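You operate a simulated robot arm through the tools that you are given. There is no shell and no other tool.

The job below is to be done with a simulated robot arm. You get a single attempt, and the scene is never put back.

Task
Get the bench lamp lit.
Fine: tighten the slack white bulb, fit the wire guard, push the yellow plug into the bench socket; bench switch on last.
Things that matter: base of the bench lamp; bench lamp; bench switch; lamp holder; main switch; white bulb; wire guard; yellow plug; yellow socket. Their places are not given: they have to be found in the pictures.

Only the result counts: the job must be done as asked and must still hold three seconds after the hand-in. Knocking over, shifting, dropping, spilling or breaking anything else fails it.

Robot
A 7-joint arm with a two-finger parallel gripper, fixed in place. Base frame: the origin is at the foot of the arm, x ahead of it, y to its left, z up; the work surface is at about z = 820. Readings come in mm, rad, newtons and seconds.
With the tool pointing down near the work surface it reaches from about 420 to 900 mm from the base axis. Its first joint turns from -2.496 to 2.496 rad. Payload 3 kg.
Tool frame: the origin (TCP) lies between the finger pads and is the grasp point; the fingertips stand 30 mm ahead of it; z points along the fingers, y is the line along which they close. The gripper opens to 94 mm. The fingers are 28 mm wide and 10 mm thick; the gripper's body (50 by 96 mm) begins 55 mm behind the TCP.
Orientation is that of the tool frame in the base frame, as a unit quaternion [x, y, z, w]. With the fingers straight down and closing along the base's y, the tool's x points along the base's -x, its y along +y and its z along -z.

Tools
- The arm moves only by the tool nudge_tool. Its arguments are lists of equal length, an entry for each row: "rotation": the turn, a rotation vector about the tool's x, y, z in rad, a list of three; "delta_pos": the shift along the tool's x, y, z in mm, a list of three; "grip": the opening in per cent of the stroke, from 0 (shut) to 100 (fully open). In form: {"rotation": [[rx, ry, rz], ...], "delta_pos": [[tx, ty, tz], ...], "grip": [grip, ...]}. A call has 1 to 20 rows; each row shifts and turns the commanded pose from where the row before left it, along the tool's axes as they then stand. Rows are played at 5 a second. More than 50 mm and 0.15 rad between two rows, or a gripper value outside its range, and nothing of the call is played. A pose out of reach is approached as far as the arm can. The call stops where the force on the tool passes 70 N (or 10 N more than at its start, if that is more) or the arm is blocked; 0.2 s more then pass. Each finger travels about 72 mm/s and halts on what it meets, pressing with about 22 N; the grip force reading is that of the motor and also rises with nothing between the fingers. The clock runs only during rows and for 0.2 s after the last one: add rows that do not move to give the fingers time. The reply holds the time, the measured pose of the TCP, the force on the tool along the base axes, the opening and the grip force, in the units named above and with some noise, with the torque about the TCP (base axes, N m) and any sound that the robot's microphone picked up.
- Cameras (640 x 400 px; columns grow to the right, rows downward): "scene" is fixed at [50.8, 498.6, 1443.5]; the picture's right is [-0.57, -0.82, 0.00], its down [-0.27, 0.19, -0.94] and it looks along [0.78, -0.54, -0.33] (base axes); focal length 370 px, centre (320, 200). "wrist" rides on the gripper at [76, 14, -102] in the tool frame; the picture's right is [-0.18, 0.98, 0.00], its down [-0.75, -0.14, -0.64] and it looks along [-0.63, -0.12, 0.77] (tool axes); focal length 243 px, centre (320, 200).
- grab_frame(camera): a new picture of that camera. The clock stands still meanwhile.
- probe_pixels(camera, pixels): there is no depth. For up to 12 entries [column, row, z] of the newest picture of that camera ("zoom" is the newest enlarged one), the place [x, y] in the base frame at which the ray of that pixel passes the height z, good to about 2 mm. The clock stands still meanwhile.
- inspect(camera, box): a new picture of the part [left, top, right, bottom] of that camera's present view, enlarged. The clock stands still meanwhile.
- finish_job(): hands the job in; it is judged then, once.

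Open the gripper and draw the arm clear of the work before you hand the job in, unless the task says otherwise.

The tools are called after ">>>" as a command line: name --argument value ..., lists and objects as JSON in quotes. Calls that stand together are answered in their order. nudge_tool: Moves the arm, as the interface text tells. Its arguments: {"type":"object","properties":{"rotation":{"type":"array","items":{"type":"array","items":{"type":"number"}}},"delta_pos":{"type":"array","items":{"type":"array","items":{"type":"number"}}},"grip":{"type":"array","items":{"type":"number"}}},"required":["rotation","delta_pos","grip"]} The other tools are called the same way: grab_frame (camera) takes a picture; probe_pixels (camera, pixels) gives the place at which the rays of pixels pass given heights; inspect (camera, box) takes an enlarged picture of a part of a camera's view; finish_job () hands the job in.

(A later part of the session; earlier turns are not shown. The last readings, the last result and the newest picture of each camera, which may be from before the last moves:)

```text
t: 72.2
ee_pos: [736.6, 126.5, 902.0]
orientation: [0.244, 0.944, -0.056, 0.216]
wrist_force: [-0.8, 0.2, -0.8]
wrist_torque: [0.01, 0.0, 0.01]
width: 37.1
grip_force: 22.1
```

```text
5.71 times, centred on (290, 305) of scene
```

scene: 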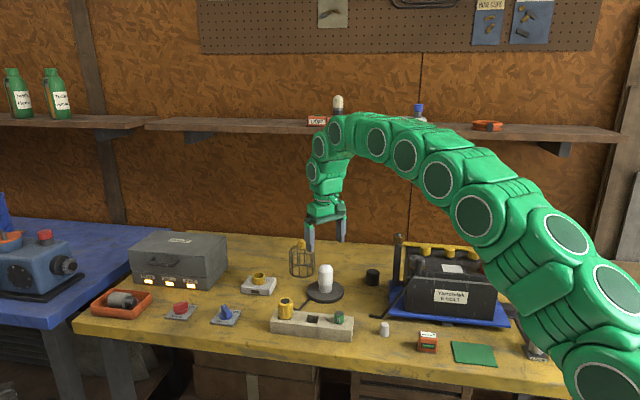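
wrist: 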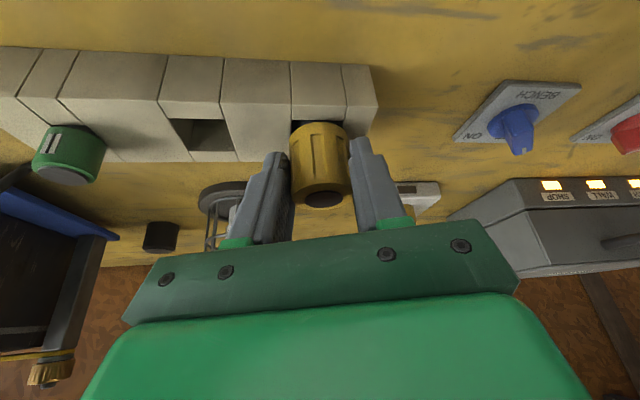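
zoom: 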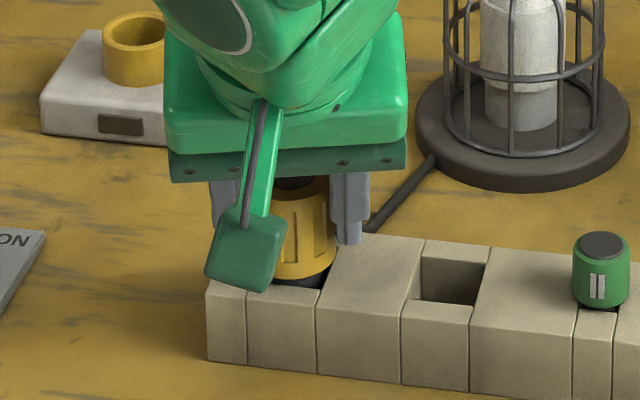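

Forces are nil now. I lift straight up another 60 mm to draw the plug out of its slot.

>>> nudge_tool --rotation '[[0, 0, 0], [0, 0, 0], [0, 0, 0], [0, 0, 0], [0, 0, 0], [0, 0, 0], [0, 0, 0]]' --delta_pos '[[-2.2, 0, -4.5], [-4.35, 0, -9], [-4.35, 0, -9], [-4.35, 0, -9], [-4.35, 0, -9], [-6.5, 0, -13.5], [0, 0, 0]]' --grip '[33, 33, 33, 33, 33, 33, 33]'

>>> inspect --camera "scene" --box '[240, 240, 340, 340]'

>>> grab_frame --camera "wrist"

```text
t: 73.8
ee_pos: [737.1, 126.0, 961.1]
orientation: [0.244, 0.944, -0.056, 0.216]
wrist_force: [0.6, -0.6, -0.8]
wrist_torque: [0.01, 0.04, 0.01]
width: 37.1
grip_force: 22.1
```

```text
4.00 times, centred on (290, 290) of scene
```

zoom: 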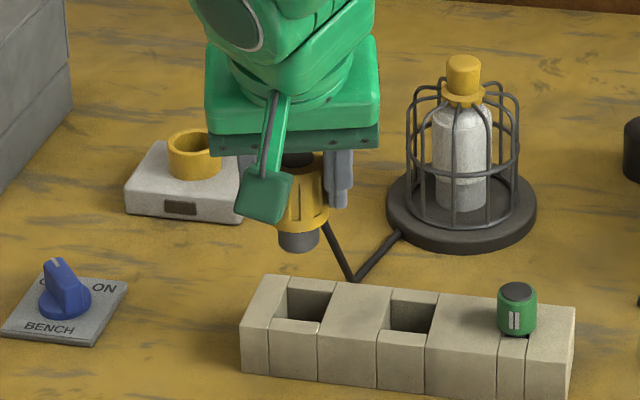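

```text
taken
```

wrist: 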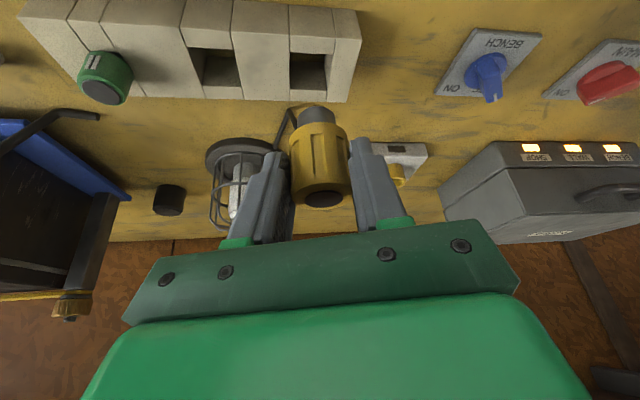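

The plug is out, showing a dark neck ~26 mm wide and ~17 mm long, its cable following. I carry it toward the socket at constant height, stopping short to look.

>>> nudge_tool --rotation '[[0, 0, 0], [0, 0, 0], [0, 0, 0], [0, 0, 0], [0, 0, 0], [0, 0, 0]]' --delta_pos '[[-20, 8.4, 9.7], [-30.1, 12.57, 14.57], [-30.1, 12.57, 14.57], [-30.1, 12.57, 14.57], [-30.1, 12.57, 14.57], [0, 0, 0]]' --grip '[33, 33, 33, 33, 33, 33]'

>>> grab_frame --camera "wrist"

>>> inspect --camera "scene" --box '[210, 220, 350, 320]'

```text
t: 75.2
ee_pos: [904.2, 103.0, 961.9]
orientation: [0.243, 0.944, -0.056, 0.217]
wrist_force: [-0.9, 0.0, -0.1]
wrist_torque: [-0.02, -0.01, 0.03]
width: 37.0
grip_force: 21.9
```

```text
taken
```

wrist: 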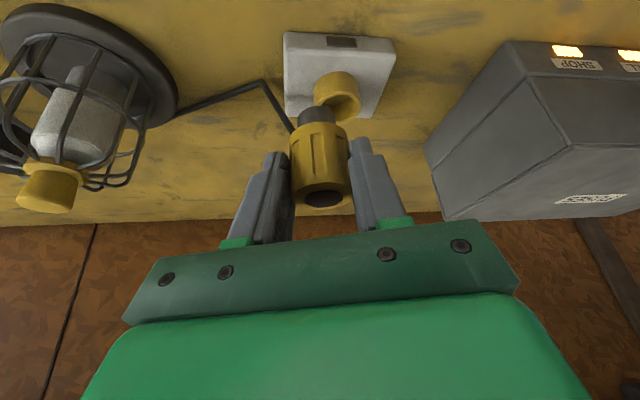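

```text
4.00 times, centred on (280, 270) of scene
```

zoom: 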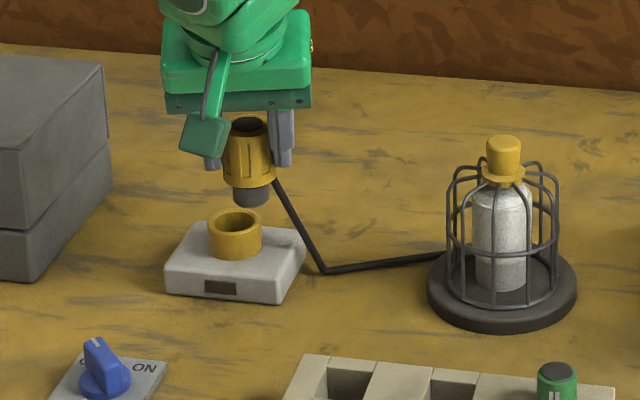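

Both pictures show plug neck and socket ring clearly. I enlarge the wrist view to measure their relative positions.

>>> inspect --camera "wrist" --box '[260, 20, 410, 220]'

>>> inspect --camera "scene" --box '[245, 240, 300, 300]'

```text
2.00 times, centred on (335, 120) of wrist
```

zoom: 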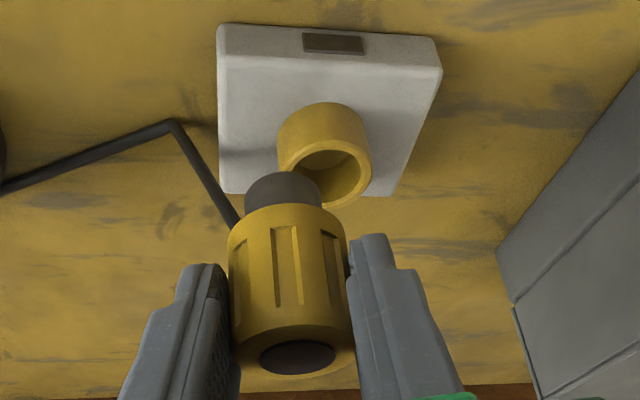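

```text
6.67 times, centred on (272, 270) of scene
```

zoom: 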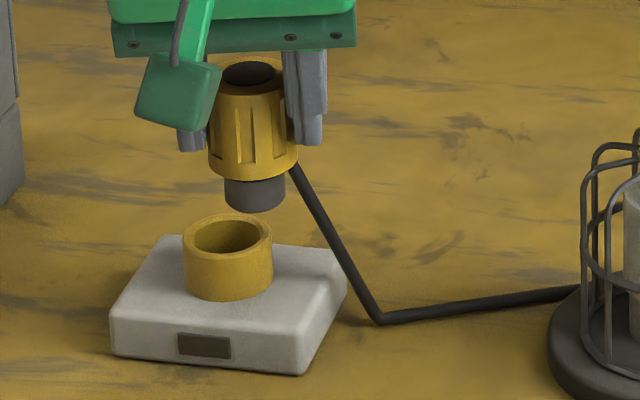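

The needed move is about 21 mm sideways and 30 mm in depth, plus down. I move (≈+37,0,−22) mm in base terms, staying above the ring, then re-measure at closer range.

>>> nudge_tool --rotation '[[0, 0, 0], [0, 0, 0], [0, 0, 0], [0, 0, 0]]' --delta_pos '[[-9.7, 6, 4.7], [-9.7, 6, 4.7], [0, 6, 12.2], [0, 0, 12.2]]' --grip '[33, 33, 33, 33]'

>>> inspect --camera "wrist" --box '[260, 20, 410, 220]'

>>> inspect --camera "scene" --box '[235, 240, 285, 300]'

```text
t: 76.2
ee_pos: [938.5, 102.9, 940.6]
orientation: [0.244, 0.944, -0.056, 0.217]
wrist_force: [0.0, -0.7, -0.6]
wrist_torque: [0.02, 0.0, -0.04]
width: 36.8
grip_force: 21.9
```

```text
2.00 times, centred on (335, 120) of wrist
```

zoom: 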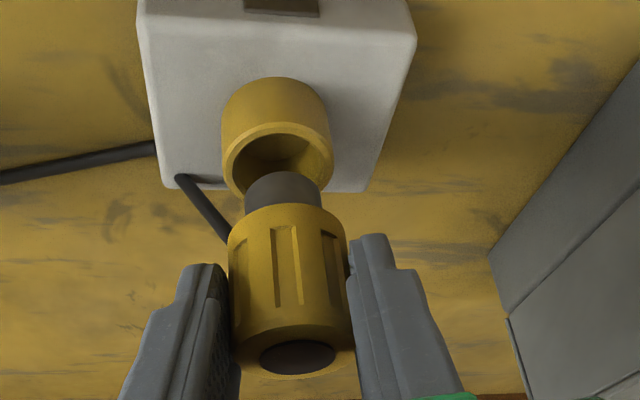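

```text
6.67 times, centred on (260, 270) of scene
```

zoom: 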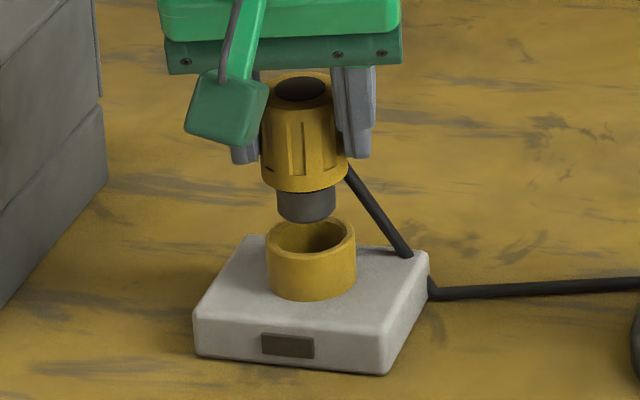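

Now both views agree: neck and ring nearly coaxial (|offset| ≲2 mm), neck bottom ~16 mm above the ring rim. I lower 10 mm straight down and re-measure.

>>> nudge_tool --rotation '[[0, 0, 0], [0, 0, 0], [0, 0, 0]]' --delta_pos '[[2.2, 0, 4.5], [2.2, 0, 4.5], [0, 0, 0]]' --grip '[33, 33, 33]'

>>> inspect --camera "wrist" --box '[275, 60, 375, 160]'

>>> inspect --camera "scene" --box '[240, 255, 280, 300]'

```text
t: 77.0
ee_pos: [940.4, 102.1, 930.4]
orientation: [0.243, 0.944, -0.056, 0.216]
wrist_force: [0.3, 0.2, -1.4]
wrist_torque: [0.02, 0.01, 0.01]
width: 37.1
grip_force: 21.9
```

```text
4.00 times, centred on (325, 110) of wrist
```

zoom: 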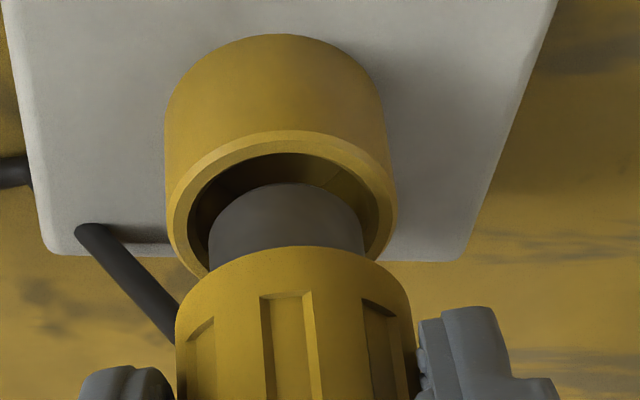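

```text
8.89 times, centred on (260, 278) of scene
```

zoom: 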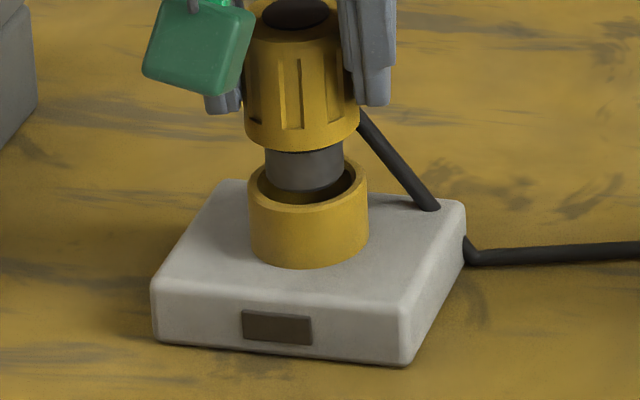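

The neck is essentially coaxial with the ring (offset <1 mm), about 5 mm above the rim. I make a tiny correction and lower in small steps, watching for lateral force.

>>> nudge_tool --rotation '[[0, 0, 0], [0, 0, 0], [0, 0, 0], [0, 0, 0]]' --delta_pos '[[-0.4, -0.5, 0.2], [1.3, 0, 2.7], [1.3, 0, 2.7], [0.9, 0, 1.8]]' --grip '[33, 33, 33, 33]'

>>> inspect --camera "wrist" --box '[275, 60, 375, 160]'

>>> inspect --camera "scene" --box '[240, 255, 280, 300]'

```text
t: 78.0
ee_pos: [939.8, 102.2, 922.2]
orientation: [0.244, 0.943, -0.056, 0.217]
wrist_force: [0.3, 0.7, -0.7]
wrist_torque: [-0.02, 0.02, 0.0]
width: 36.9
grip_force: 22.0
```

```text
4.00 times, centred on (325, 110) of wrist
```

zoom: 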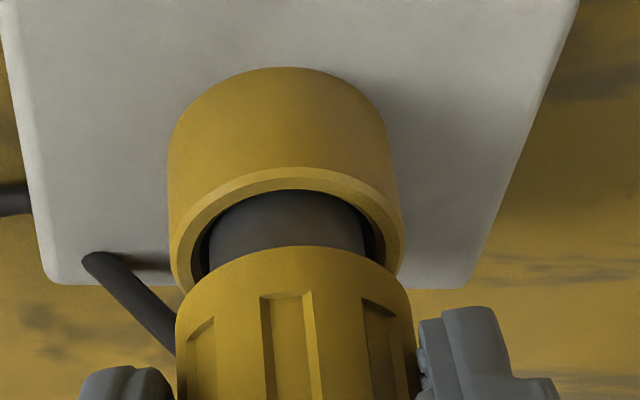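

```text
8.89 times, centred on (260, 278) of scene
```

zoom: 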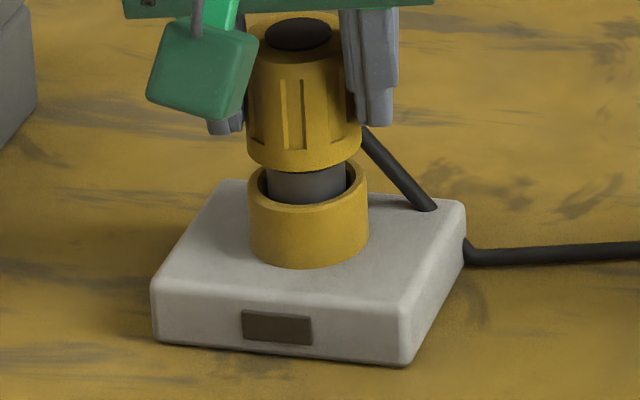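

The neck has entered the ring with no force. I keep lowering in 2–3 mm steps.

>>> nudge_tool --rotation '[[0, 0, 0], [0, 0, 0], [0, 0, 0], [0, 0, 0]]' --delta_pos '[[0.9, 0, 1.8], [0.9, 0, 1.8], [0.9, 0, 1.8], [0, 0, 0]]' --grip '[33, 33, 33, 33]'

>>> inspect --camera "scene" --box '[240, 255, 280, 300]'

```text
t: 79.0
ee_pos: [938.2, 102.2, 915.6]
orientation: [0.243, 0.944, -0.056, 0.217]
wrist_force: [0.3, -0.7, -1.2]
wrist_torque: [-0.01, 0.01, -0.02]
width: 36.8
grip_force: 22.3
```

```text
8.89 times, centred on (260, 278) of scene
```

zoom: 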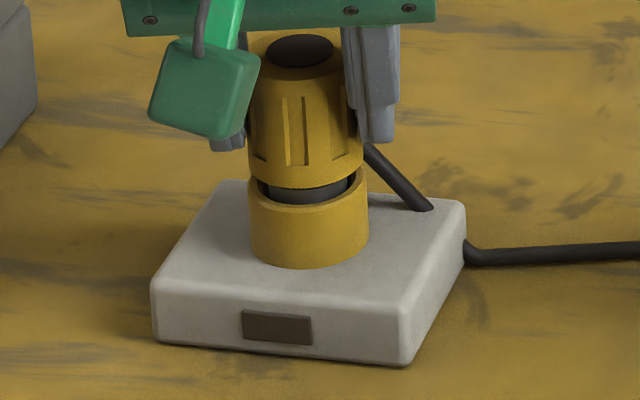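

Body bottom is ~8–9 mm above the ring top. I continue down 6 mm.

>>> nudge_tool --rotation '[[0, 0, 0], [0, 0, 0], [0, 0, 0], [0, 0, 0]]' --delta_pos '[[0.9, 0, 1.8], [0.9, 0, 1.8], [0.9, 0, 1.8], [0, 0, 0]]' --grip '[33, 33, 33, 33]'

>>> inspect --camera "scene" --box '[240, 255, 280, 300]'

```text
t: 80.0
ee_pos: [938.4, 100.9, 909.3]
orientation: [0.244, 0.944, -0.055, 0.216]
wrist_force: [-5.0, -0.6, 0.7]
wrist_torque: [-0.02, 0.25, -0.12]
width: 36.7
grip_force: 22.2
```

```text
8.89 times, centred on (260, 278) of scene
```

zoom: 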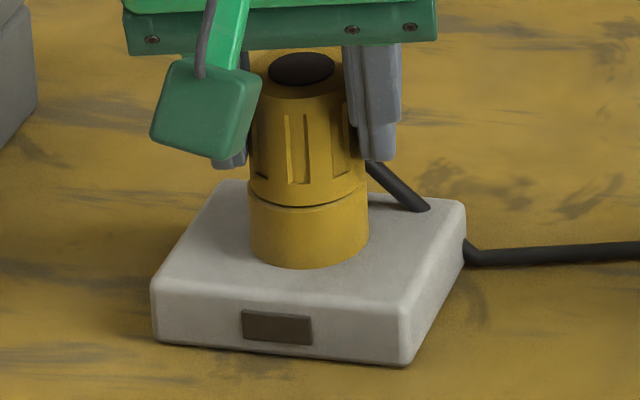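

Only a thin gap remains with slight x force (−5 N). I ease −0.3 mm in x and push down in 1 mm steps.

>>> nudge_tool --rotation '[[0, 0, 0], [0, 0, 0], [0, 0, 0], [0, 0, 0]]' --delta_pos '[[0.25, -0.15, -0.1], [0.45, 0, 0.9], [0.45, 0, 0.9], [0, 0, 0]]' --grip '[33, 33, 33, 33]'

>>> inspect --camera "scene" --box '[240, 255, 280, 300]'

```text
t: 81.0
ee_pos: [938.2, 102.7, 909.0]
orientation: [0.243, 0.943, -0.055, 0.219]
wrist_force: [-7.6, -4.6, 27.7]
wrist_torque: [-0.3, -0.13, -0.29]
width: 37.2
grip_force: 22.0
```

```text
8.89 times, centred on (260, 278) of scene
```

zoom: 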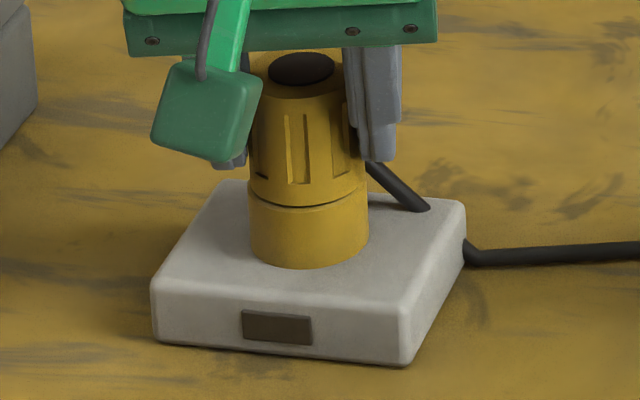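

Resistance 28 N; a thin dark line remains at y≈204. I push down a little harder in 0.8 mm steps and listen for a click.

>>> nudge_tool --rotation '[[0, 0, 0], [0, 0, 0], [0, 0, 0]]' --delta_pos '[[0.35, 0, 0.7], [0.35, 0, 0.7], [0, 0, 0]]' --grip '[30, 30, 30]'

>>> inspect --camera "scene" --box '[240, 255, 280, 300]'

```text
t: 81.8
ee_pos: [937.9, 102.8, 908.5]
orientation: [0.244, 0.943, -0.055, 0.219]
wrist_force: [0.6, -4.2, 53.8]
wrist_torque: [-0.52, -0.55, -0.17]
width: 36.9
grip_force: 21.8
```

```text
8.89 times, centred on (260, 278) of scene
```

zoom: 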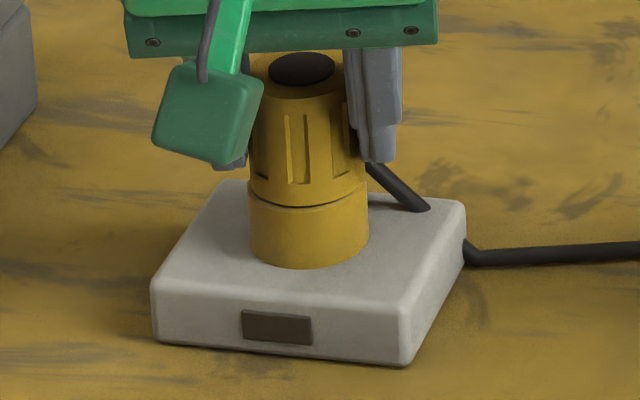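

Force is 54 N without further motion: seated or slightly jammed. I try a small wiggle under light pressure to see whether it settles deeper.

>>> nudge_tool --rotation '[[0, 0, 0], [0, 0, 0], [0, 0, 0], [0, 0, 0], [0, 0, 0], [0, 0, 0]]' --delta_pos '[[-0.3, 0, -0.6], [0, 0.8, 0], [0, -1.6, 0], [0.7, 0.8, -0.3], [-1.4, 0, 0.6], [0.7, 0, -0.3]]' --grip '[30, 30, 30, 30, 30, 30]'

>>> inspect --camera "scene" --box '[240, 255, 280, 300]'

```text
t: 83.4
ee_pos: [939.5, 101.3, 908.9]
orientation: [0.244, 0.943, -0.056, 0.218]
wrist_force: [-16.4, 0.6, 12.2]
wrist_torque: [0.12, 0.1, -0.17]
width: 37.2
grip_force: 22.1
stopped in row 6: the force on the tool passed its limit at 70 N (the readings are from after the stop); the commanded pose is now the measured one
```

```text
8.89 times, centred on (260, 278) of scene
```

zoom: 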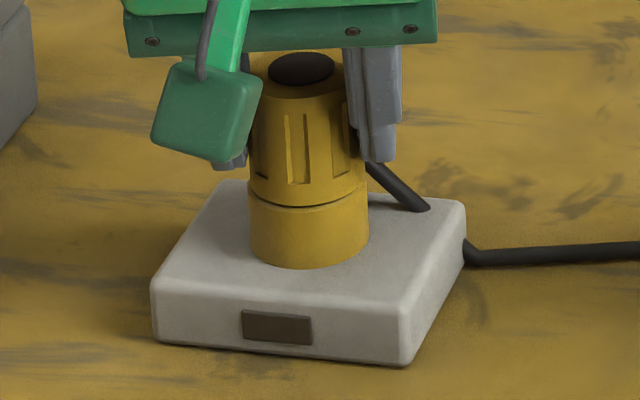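

Nothing moved: the plug is firmly held in the ring. I check the joint from the wrist camera.

>>> inspect --camera "wrist" --box '[275, 60, 375, 160]'

>>> inspect --camera "scene" --box '[250, 268, 270, 285]'

```text
4.00 times, centred on (325, 110) of wrist
```

zoom: 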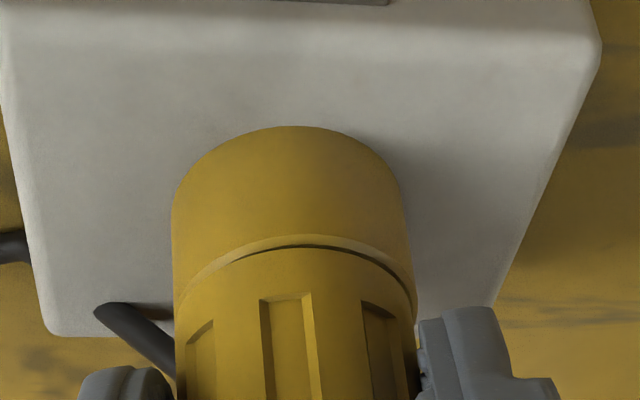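

```text
16.00 times, centred on (260, 276) of scene
```

zoom: 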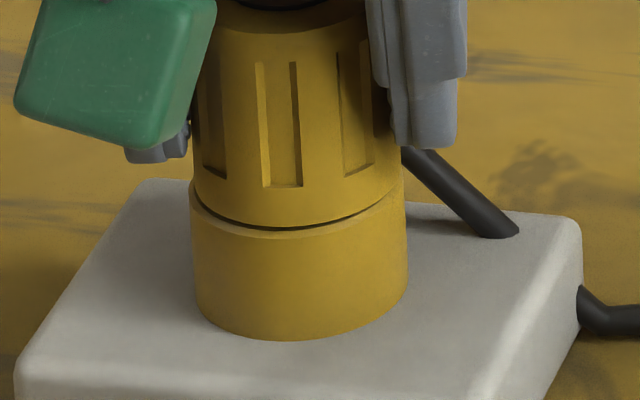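

The plug sits flush with only a hairline at the rim and doesn't yield to 54 N: it is seated. I open the gripper and withdraw back along the tool axis.

>>> nudge_tool --rotation '[[0, 0, 0], [0, 0, 0], [0, 0, 0], [0, 0, 0], [0, 0, 0], [0, 0, 0], [0, 0, 0]]' --delta_pos '[[0, 0, 0], [0, 0, 0], [0, 0, 0], [0, 0, -10], [0, 0, -20], [0, 0, -25], [0, 0, -25]]' --grip '[45, 65, 85, 90, 90, 90, 90]'

>>> inspect --camera "scene" --box '[240, 255, 280, 300]'

>>> grab_frame --camera "wrist"

>>> grab_frame --camera "scene"

```text
t: 85.0
ee_pos: [910.3, 118.3, 979.1]
orientation: [0.243, 0.944, -0.055, 0.218]
wrist_force: [0.1, -0.4, 0.8]
wrist_torque: [0.0, 0.0, 0.03]
width: 84.6
grip_force: 0.1
```

```text
8.89 times, centred on (260, 278) of scene
```

zoom: 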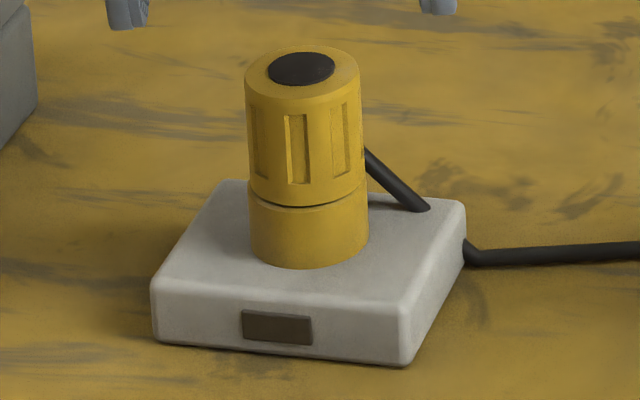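

```text
taken
```

wrist: 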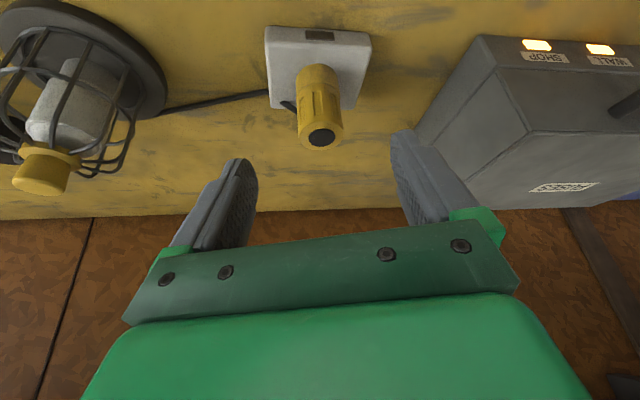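

```text
taken
```

scene: 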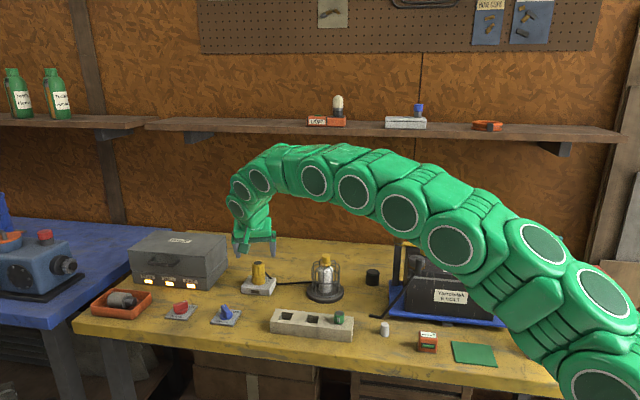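

The plug stands in the socket on its own. To be sure it is fully home I close the fingers and will press vertically on its top (≈945.5, 98.5), approaching to just above it first.

>>> nudge_tool --rotation '[[0, 0, 0], [0, 0, 0], [0, 0, 0], [0, 0, 0], [0, 0, 0]]' --delta_pos '[[0, 0, 0], [0, 0, 0], [0, 0, 0], [-13.2, -0.5, 18], [-13.4, -0.5, 18.1]]' --grip '[40, 0, 0, 0, 0]'

>>> inspect --camera "scene" --box '[230, 240, 290, 300]'

>>> grab_frame --camera "wrist"

```text
t: 86.2
ee_pos: [941.9, 99.7, 957.1]
orientation: [0.244, 0.944, -0.056, 0.217]
wrist_force: [0.4, 0.1, -0.3]
wrist_torque: [0.01, 0.01, -0.01]
width: 0.0
grip_force: 21.8
```

```text
6.67 times, centred on (260, 270) of scene
```

zoom: 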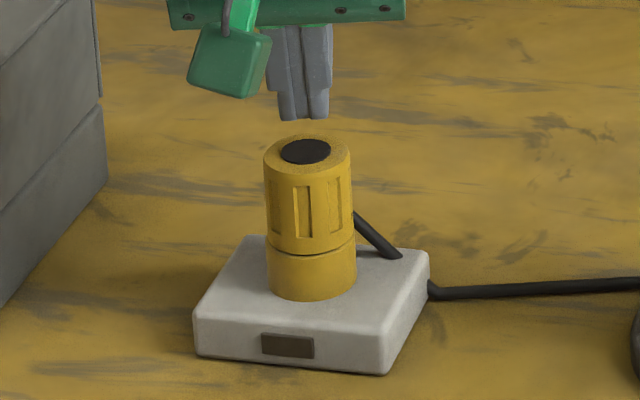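

```text
taken
```

wrist: 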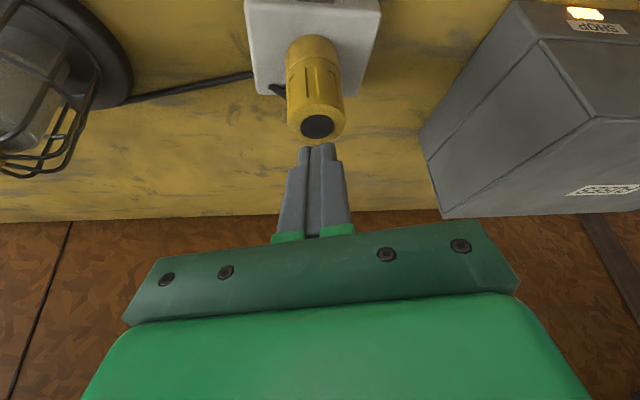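

Fingertips are ~12 mm above the plug's top centre. I lower vertically, then press in small steps.

>>> nudge_tool --rotation '[[0, 0, 0], [0, 0, 0], [0, 0, 0], [0, 0, 0], [0, 0, 0]]' --delta_pos '[[1.2, 0.6, 7.5], [1.3, 0, 2.7], [0.45, 0, 0.9], [0.45, 0, 0.9], [0, 0, 0]]' --grip '[0, 0, 0, 0, 0]'

>>> inspect --camera "scene" --box '[240, 255, 280, 300]'

```text
t: 87.4
ee_pos: [945.7, 98.3, 946.5]
orientation: [0.244, 0.943, -0.056, 0.217]
wrist_force: [0.3, 0.1, 0.1]
wrist_torque: [-0.03, 0.0, -0.02]
width: 0.0
grip_force: 21.6
```

```text
8.89 times, centred on (260, 278) of scene
```

zoom: 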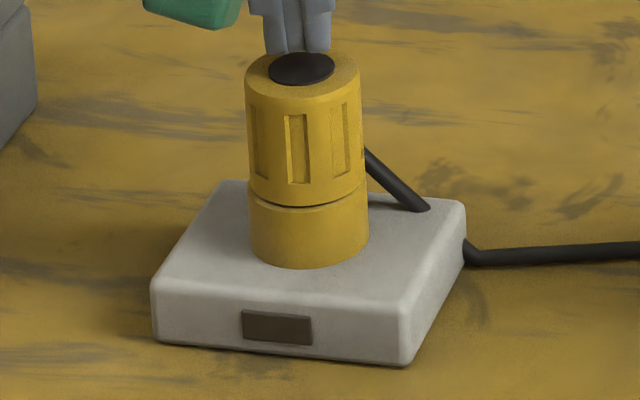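

No contact yet; about 5 mm to go. I lower further in small steps.

>>> nudge_tool --rotation '[[0, 0, 0], [0, 0, 0], [0, 0, 0], [0, 0, 0], [0, 0, 0]]' --delta_pos '[[1.3, 0, 2.7], [0.45, 0, 0.9], [0.45, 0, 0.9], [0.45, 0, 0.9], [0, 0, 0]]' --grip '[0, 0, 0, 0, 0]'

>>> inspect --camera "scene" --box '[240, 255, 280, 300]'

```text
t: 88.6
ee_pos: [946.4, 98.1, 941.3]
orientation: [0.243, 0.943, -0.055, 0.218]
wrist_force: [2.1, -0.5, 13.9]
wrist_torque: [-0.02, -0.06, -0.05]
width: 0.2
grip_force: 22.2
```

```text
8.89 times, centred on (260, 278) of scene
```

zoom: 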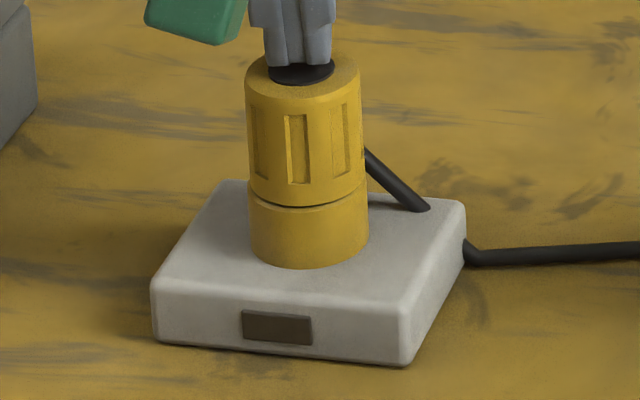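

Contact at the plug's top centre (13.9 N). I press 1.5 mm further to raise the force toward 50 N.

>>> nudge_tool --rotation '[[0, 0, 0], [0, 0, 0], [0, 0, 0]]' --delta_pos '[[0.35, 0, 0.7], [0.35, 0, 0.7], [0, 0, 0]]' --grip '[0, 0, 0]'

>>> inspect --camera "scene" --box '[240, 255, 280, 300]'

```text
t: 89.4
ee_pos: [944.5, 98.8, 941.2]
orientation: [0.243, 0.943, -0.055, 0.219]
wrist_force: [-15.2, 2.0, 50.7]
wrist_torque: [0.01, 0.47, -0.12]
width: 0.0
grip_force: 22.5
```

```text
8.89 times, centred on (260, 278) of scene
```

zoom: 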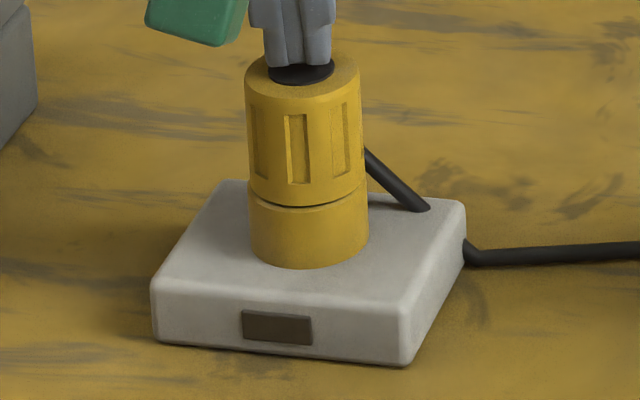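

50 N on top and no movement: the plug is fully home. I withdraw along the tool axis and move over toward the bench switch to inspect it.

>>> nudge_tool --rotation '[[0, 0, 0], [0, 0, 0], [0, 0, 0], [0, 0, 0], [0, 0, 0], [0, 0, 0], [0, 0, 0], [0, 0, 0]]' --delta_pos '[[0, 0, -20], [0, 0, -25], [0, 0, -25], [25.7, 15.8, -12.4], [25.7, 15.8, -12.4], [25.7, 15.8, -12.4], [25.7, 15.8, -12.4], [0, 0, 0]]' --grip '[0, 0, 0, 0, 0, 0, 0, 0]'

>>> grab_frame --camera "wrist"

>>> inspect --camera "scene" --box '[200, 290, 260, 335]'

```text
t: 91.2
ee_pos: [847.9, 222.9, 1002.0]
orientation: [0.244, 0.944, -0.056, 0.216]
wrist_force: [0.9, 0.3, 0.3]
wrist_torque: [-0.01, -0.05, -0.01]
width: 0.2
grip_force: 22.6
```

```text
taken
```

wrist: 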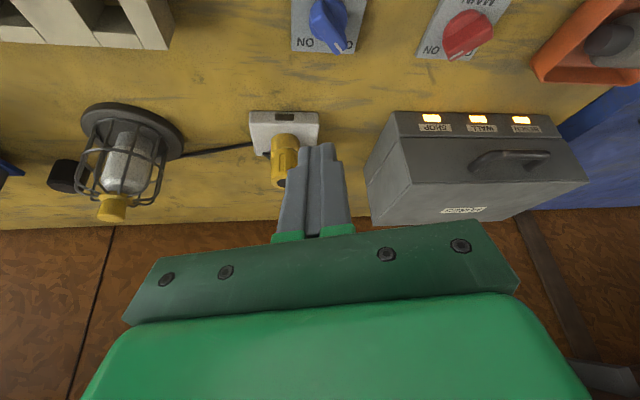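

```text
8.89 times, centred on (230, 312) of scene
```

zoom: 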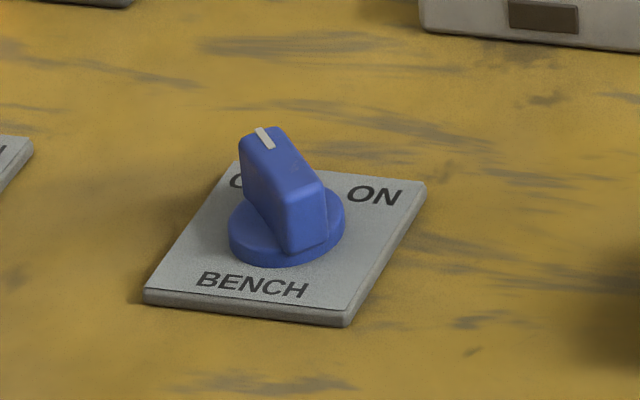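

The bench knob is at the top of the wrist view with its mark toward OFF. I undo tilt and yaw so I can view it squarely from above.

>>> nudge_tool --rotation '[[0, 0.15, 0], [0, 0.15, 0], [0, 0.15, 0], [0, 0, -0.125], [0, 0, -0.125], [0, 0, -0.125], [0, 0, -0.125], [0, 0, 0]]' --delta_pos '[[0, 0, 0], [0, 0, 0], [0, 0, 0], [0, 0, 0], [0, 0, 0], [0, 0, 0], [0, 0, 0], [0, 0, 0]]' --grip '[20, 40, 40, 40, 40, 40, 40, 40]'

>>> grab_frame --camera "wrist"

>>> inspect --camera "wrist" --box '[270, 40, 400, 150]'

```text
t: 93.0
ee_pos: [848.4, 223.3, 1000.5]
orientation: [0.002, 1.0, -0.001, 0.002]
wrist_force: [0.0, -0.2, 0.1]
wrist_torque: [-0.02, 0.02, 0.01]
width: 37.4
grip_force: 0.0
```

```text
taken
```

wrist: 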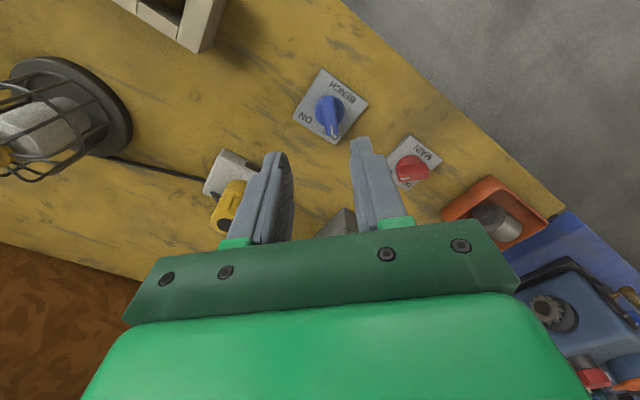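

```text
3.64 times, centred on (335, 95) of wrist
```

zoom: 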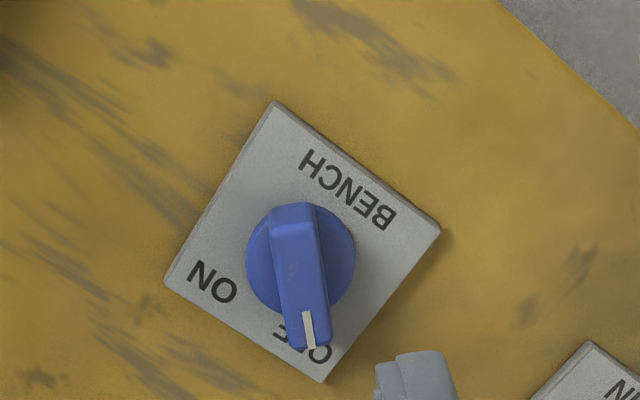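

The knob axis works out at about (868,230), with the bar along +x pointing to OFF and ON 90° clockwise. I move over it with the fingers half open, stopping at z≈900.

>>> nudge_tool --rotation '[[0, 0, 0], [0, 0, 0], [0, 0, 0], [0, 0, 0], [0, 0, 0]]' --delta_pos '[[-19.9, 7.1, 20], [0, 0, 25], [0, 0, 25], [0, 0, 25], [0, 0, 0]]' --grip '[50, 50, 50, 50, 50]'

>>> grab_frame --camera "wrist"

>>> inspect --camera "scene" --box '[190, 270, 260, 335]'

>>> probe_pixels --camera "scene" --pixels '[[226.3, 314.9, 832], [226.3, 314.9, 828]]'

```text
t: 94.2
ee_pos: [865.7, 229.8, 902.9]
orientation: [0.003, 1.0, -0.001, 0.002]
wrist_force: [0.5, -0.4, -0.6]
wrist_torque: [-0.03, -0.03, 0.0]
width: 46.8
grip_force: 0.0
out of reach, approached as far as the arm can: row 1
```

```text
taken
```

wrist: 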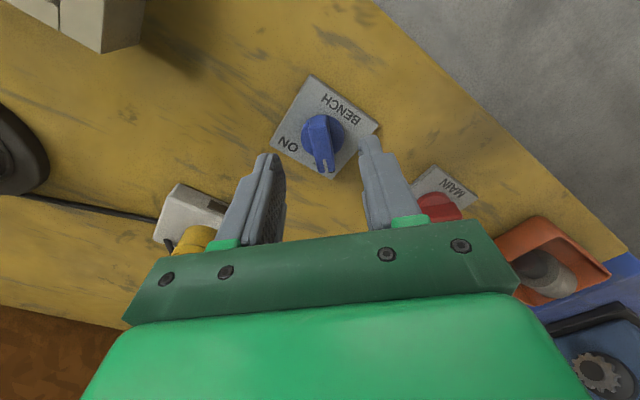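

```text
6.15 times, centred on (225, 302) of scene
```

zoom: 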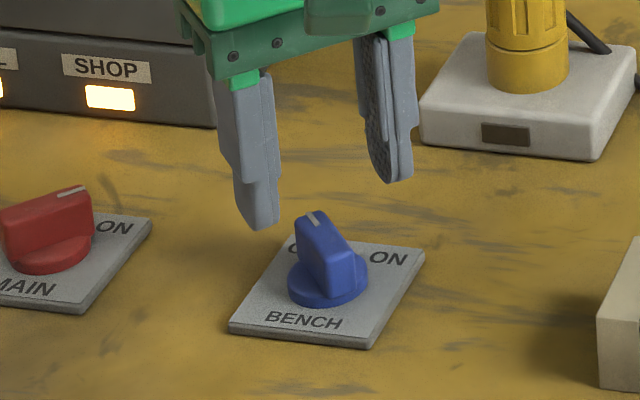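

```text
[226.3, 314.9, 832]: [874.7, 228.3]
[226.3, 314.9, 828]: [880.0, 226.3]
```

The fingers straddle above the knob. I zoom in to measure the knob axis relative to the tool axis.

>>> inspect --camera "wrist" --box '[250, 60, 390, 200]'

```text
2.86 times, centred on (320, 130) of wrist
```

zoom: 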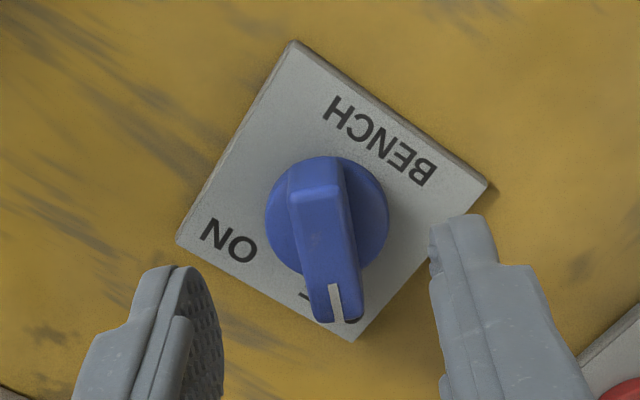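

Knob axis ≈ 3.6 mm ahead and 1.4 mm toward +y of the tool axis. I correct and descend to bring the fingertips beside the bar (TCP z≈868).

>>> nudge_tool --rotation '[[0, 0, 0], [0, 0, 0], [0, 0, 0], [0, 0, 0]]' --delta_pos '[[-2.5, 1.2, 10], [0, 0, 12], [0, 0, 12], [0, 0, 0]]' --grip '[50, 50, 50, 50]'

>>> inspect --camera "wrist" --box '[250, 60, 390, 220]'

>>> inspect --camera "scene" --box '[200, 285, 250, 335]'

```text
t: 95.2
ee_pos: [869.0, 229.9, 870.6]
orientation: [0.002, 1.0, 0.0, 0.002]
wrist_force: [0.5, -1.0, 0.1]
wrist_torque: [0.01, 0.02, 0.01]
width: 46.9
grip_force: 0.0
```

```text
2.50 times, centred on (320, 140) of wrist
```

zoom: 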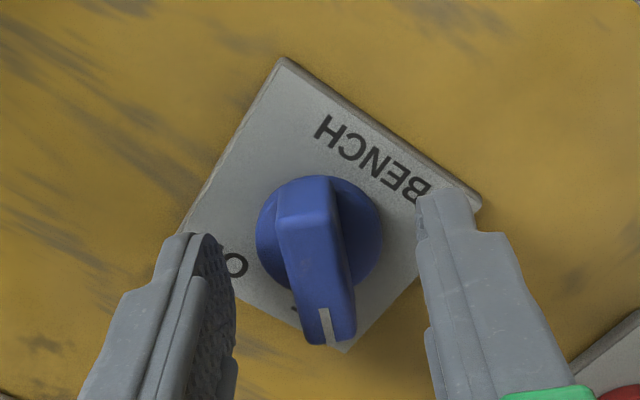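

```text
8.00 times, centred on (225, 310) of scene
```

zoom: 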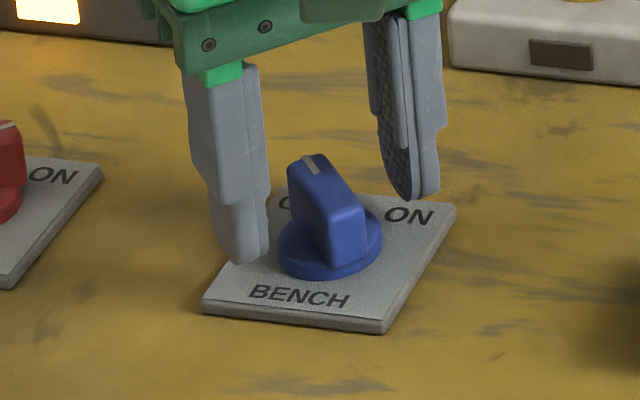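

Tool axis now coincides with the knob axis and the fingers straddle the bar. I lower 3 mm more and close on the bar.

>>> nudge_tool --rotation '[[0, 0, 0], [0, 0, 0], [0, 0, 0], [0, 0, 0], [0, 0, 0]]' --delta_pos '[[0, -0.3, 3], [0, 0, 0], [0, 0, 0], [0, 0, 0], [0, 0, 0]]' --grip '[50, 30, 15, 10, 10]'

>>> inspect --camera "wrist" --box '[250, 60, 390, 220]'

```text
t: 96.4
ee_pos: [869.8, 230.3, 868.0]
orientation: [0.002, 1.0, -0.001, 0.001]
wrist_force: [-1.4, -5.2, 0.4]
wrist_torque: [-0.05, 0.46, -0.02]
width: 14.0
grip_force: 45.1
```

```text
2.50 times, centred on (320, 140) of wrist
```

zoom: 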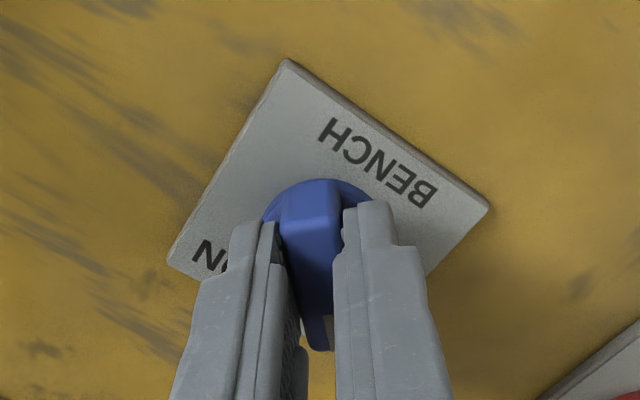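

The bar is gripped at 14 mm. Before switching on, the other steps are done (bulb tight, guard on, plug home), so I now turn the knob clockwise in steps.

>>> nudge_tool --rotation '[[0, 0, 0.1], [0, 0, 0.1], [0, 0, 0.1], [0, 0, 0.1]]' --delta_pos '[[0, 0, 0], [0, 0, 0], [0, 0, 0], [0, 0, 0]]' --grip '[10, 10, 10, 10]'

>>> inspect --camera "scene" --box '[200, 285, 250, 335]'

```text
t: 97.4
ee_pos: [869.5, 231.5, 867.8]
orientation: [0.202, 0.979, 0.001, 0.001]
wrist_force: [16.7, 9.8, -15.5]
wrist_torque: [0.35, -0.06, 0.04]
width: 13.8
grip_force: 44.9
```

```text
8.00 times, centred on (225, 310) of scene
```

zoom: 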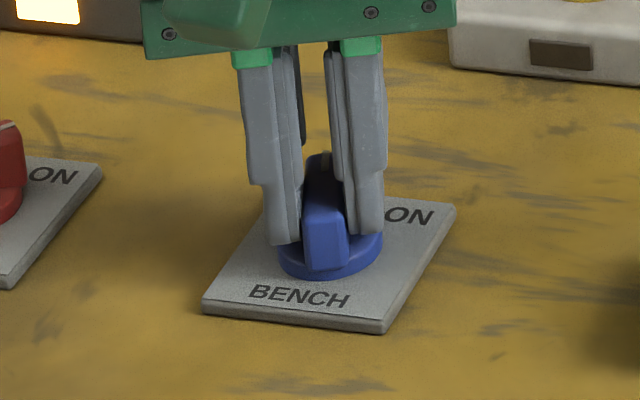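

The knob turns with the gripper. I ease the side forces slightly and keep turning.

>>> nudge_tool --rotation '[[0, 0, 0.1], [0, 0, 0.1], [0, 0, 0.1], [0, 0, 0.1]]' --delta_pos '[[-0.5, 0.5, 0.4], [0, 0, 0], [0, 0, 0], [0, 0, 0]]' --grip '[10, 10, 10, 10]'

>>> inspect --camera "scene" --box '[200, 285, 250, 335]'

```text
t: 98.4
ee_pos: [871.9, 231.5, 867.0]
orientation: [0.391, 0.92, 0.002, 0.003]
wrist_force: [34.7, 34.7, -6.1]
wrist_torque: [0.98, -0.06, 0.19]
width: 13.7
grip_force: 45.7
```

```text
8.00 times, centred on (225, 310) of scene
```

zoom: 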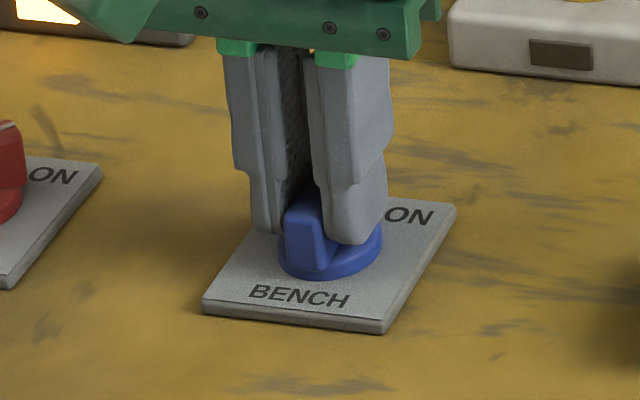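

Side force has grown along +y′ (49 N). I relieve it by shifting 1.8 mm along +y′ before turning further.

>>> nudge_tool --rotation '[[0, 0, 0], [0, 0, 0], [0, 0, 0]]' --delta_pos '[[0, 1.8, 0.2], [0, 0, 0], [0, 0, 0]]' --grip '[10, 10, 10]'

```text
t: 99.2
ee_pos: [869.9, 232.9, 867.9]
orientation: [0.392, 0.92, 0.001, 0.001]
wrist_force: [-7.7, 25.7, 25.9]
wrist_torque: [0.44, 0.16, 0.05]
width: 14.0
grip_force: 45.7
```

Now mainly +y and +z. I raise 0.6 mm and shift about +1 mm in y.

>>> nudge_tool --rotation '[[0, 0, 0], [0, 0, 0], [0, 0, 0]]' --delta_pos '[[0.9, 0.5, -0.6], [0, 0, 0], [0, 0, 0]]' --grip '[10, 10, 10]'

```text
t: 100.0
ee_pos: [870.4, 232.8, 867.4]
orientation: [0.391, 0.92, 0.0, 0.001]
wrist_force: [-9.2, 16.6, 17.1]
wrist_torque: [1.05, 0.87, 0.01]
width: 13.8
grip_force: 44.5
```

Forces are moderate. I continue turning 0.3 rad with a further small relief.

>>> nudge_tool --rotation '[[0, 0, 0.1], [0, 0, 0.1], [0, 0, 0.1]]' --delta_pos '[[0.6, 0.2, -0.5], [0, 0, 0], [0, 0, 0]]' --grip '[10, 10, 10]'

```text
t: 100.8
ee_pos: [870.4, 232.2, 867.0]
orientation: [0.526, 0.851, 0.001, 0.003]
wrist_force: [40.5, 20.4, -3.1]
wrist_torque: [0.6, -0.59, 0.15]
width: 13.8
grip_force: 45.0
```

The force again builds along y′ because the gripped point is off-axis. I loosen the grip to straddle the bar with slight clearance (18 %) and shift +1.3 mm along y′.

>>> nudge_tool --rotation '[[0, 0, 0], [0, 0, 0], [0, 0, 0]]' --delta_pos '[[0, 1.3, 0], [0, 0, 0], [0, 0, 0]]' --grip '[18, 18, 18]'

>>> inspect --camera "scene" --box '[200, 285, 250, 335]'

>>> inspect --camera "wrist" --box '[250, 60, 390, 220]'

```text
t: 101.6
ee_pos: [871.7, 233.9, 868.4]
orientation: [0.525, 0.851, 0.001, 0.001]
wrist_force: [-0.4, 0.4, 0.0]
wrist_torque: [0.03, 0.01, 0.02]
width: 16.9
grip_force: 0.1
```

```text
8.00 times, centred on (225, 310) of scene
```

zoom: 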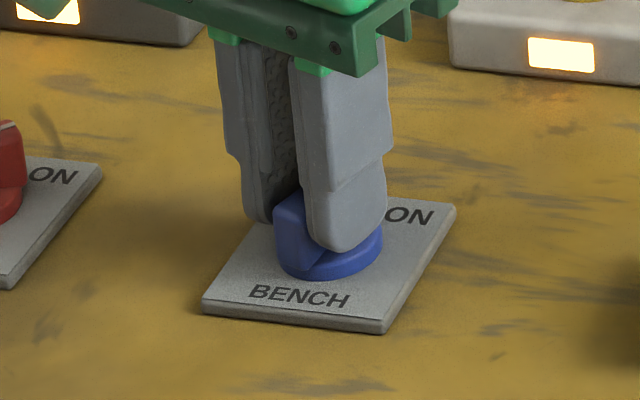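

```text
2.50 times, centred on (320, 140) of wrist
```

zoom: 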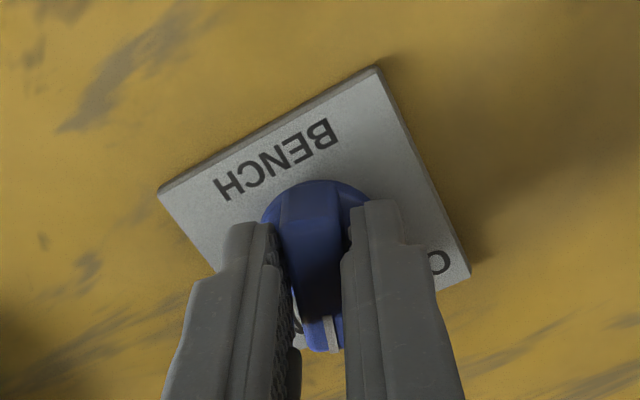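

The socket's indicator now glows: power has reached it. I check the lamp in the scene.

>>> grab_frame --camera "scene"

>>> inspect --camera "scene" --box '[285, 240, 365, 310]'

```text
taken
```

scene: 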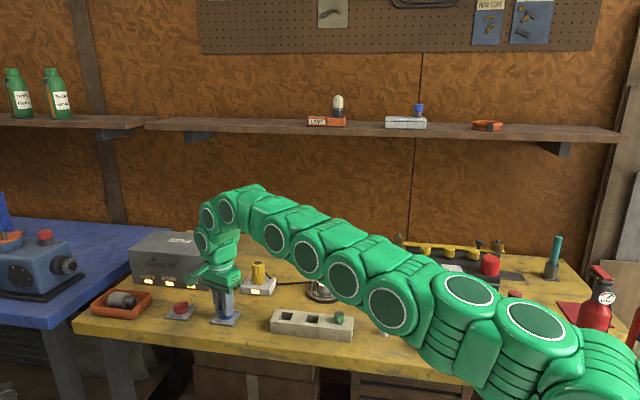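

```text
5.71 times, centred on (325, 275) of scene
```

zoom: 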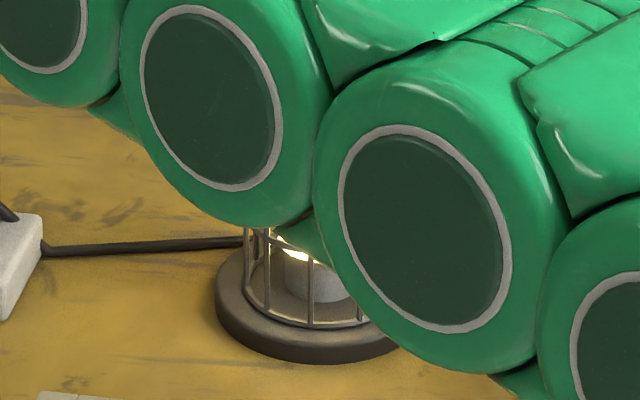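

The lamp is glowing behind the arm. I finish turning the knob fully to ON in straddle mode, watching torque for the end stop.

>>> nudge_tool --rotation '[[0, 0, 0.1], [0, 0, 0.1], [0, 0, 0.1]]' --delta_pos '[[0, 0, 0], [0, 0, 0], [0, 0, 0]]' --grip '[18, 18, 18]'

>>> inspect --camera "wrist" --box '[250, 60, 390, 220]'

```text
t: 102.4
ee_pos: [872.0, 234.7, 868.8]
orientation: [0.647, 0.763, 0.0, 0.001]
wrist_force: [1.5, 0.4, 0.9]
wrist_torque: [0.02, -0.06, 0.0]
width: 17.2
grip_force: 0.6
```

```text
2.50 times, centred on (320, 140) of wrist
```

zoom: 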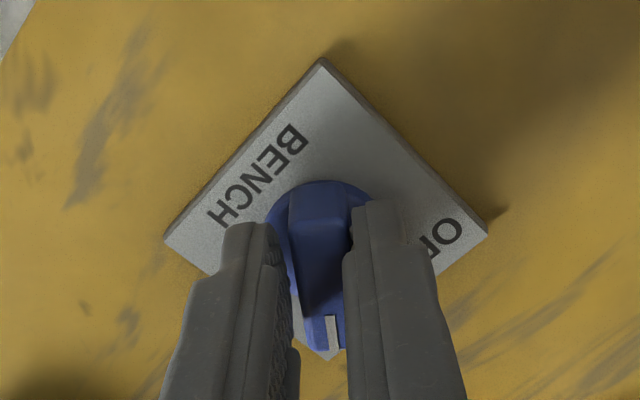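

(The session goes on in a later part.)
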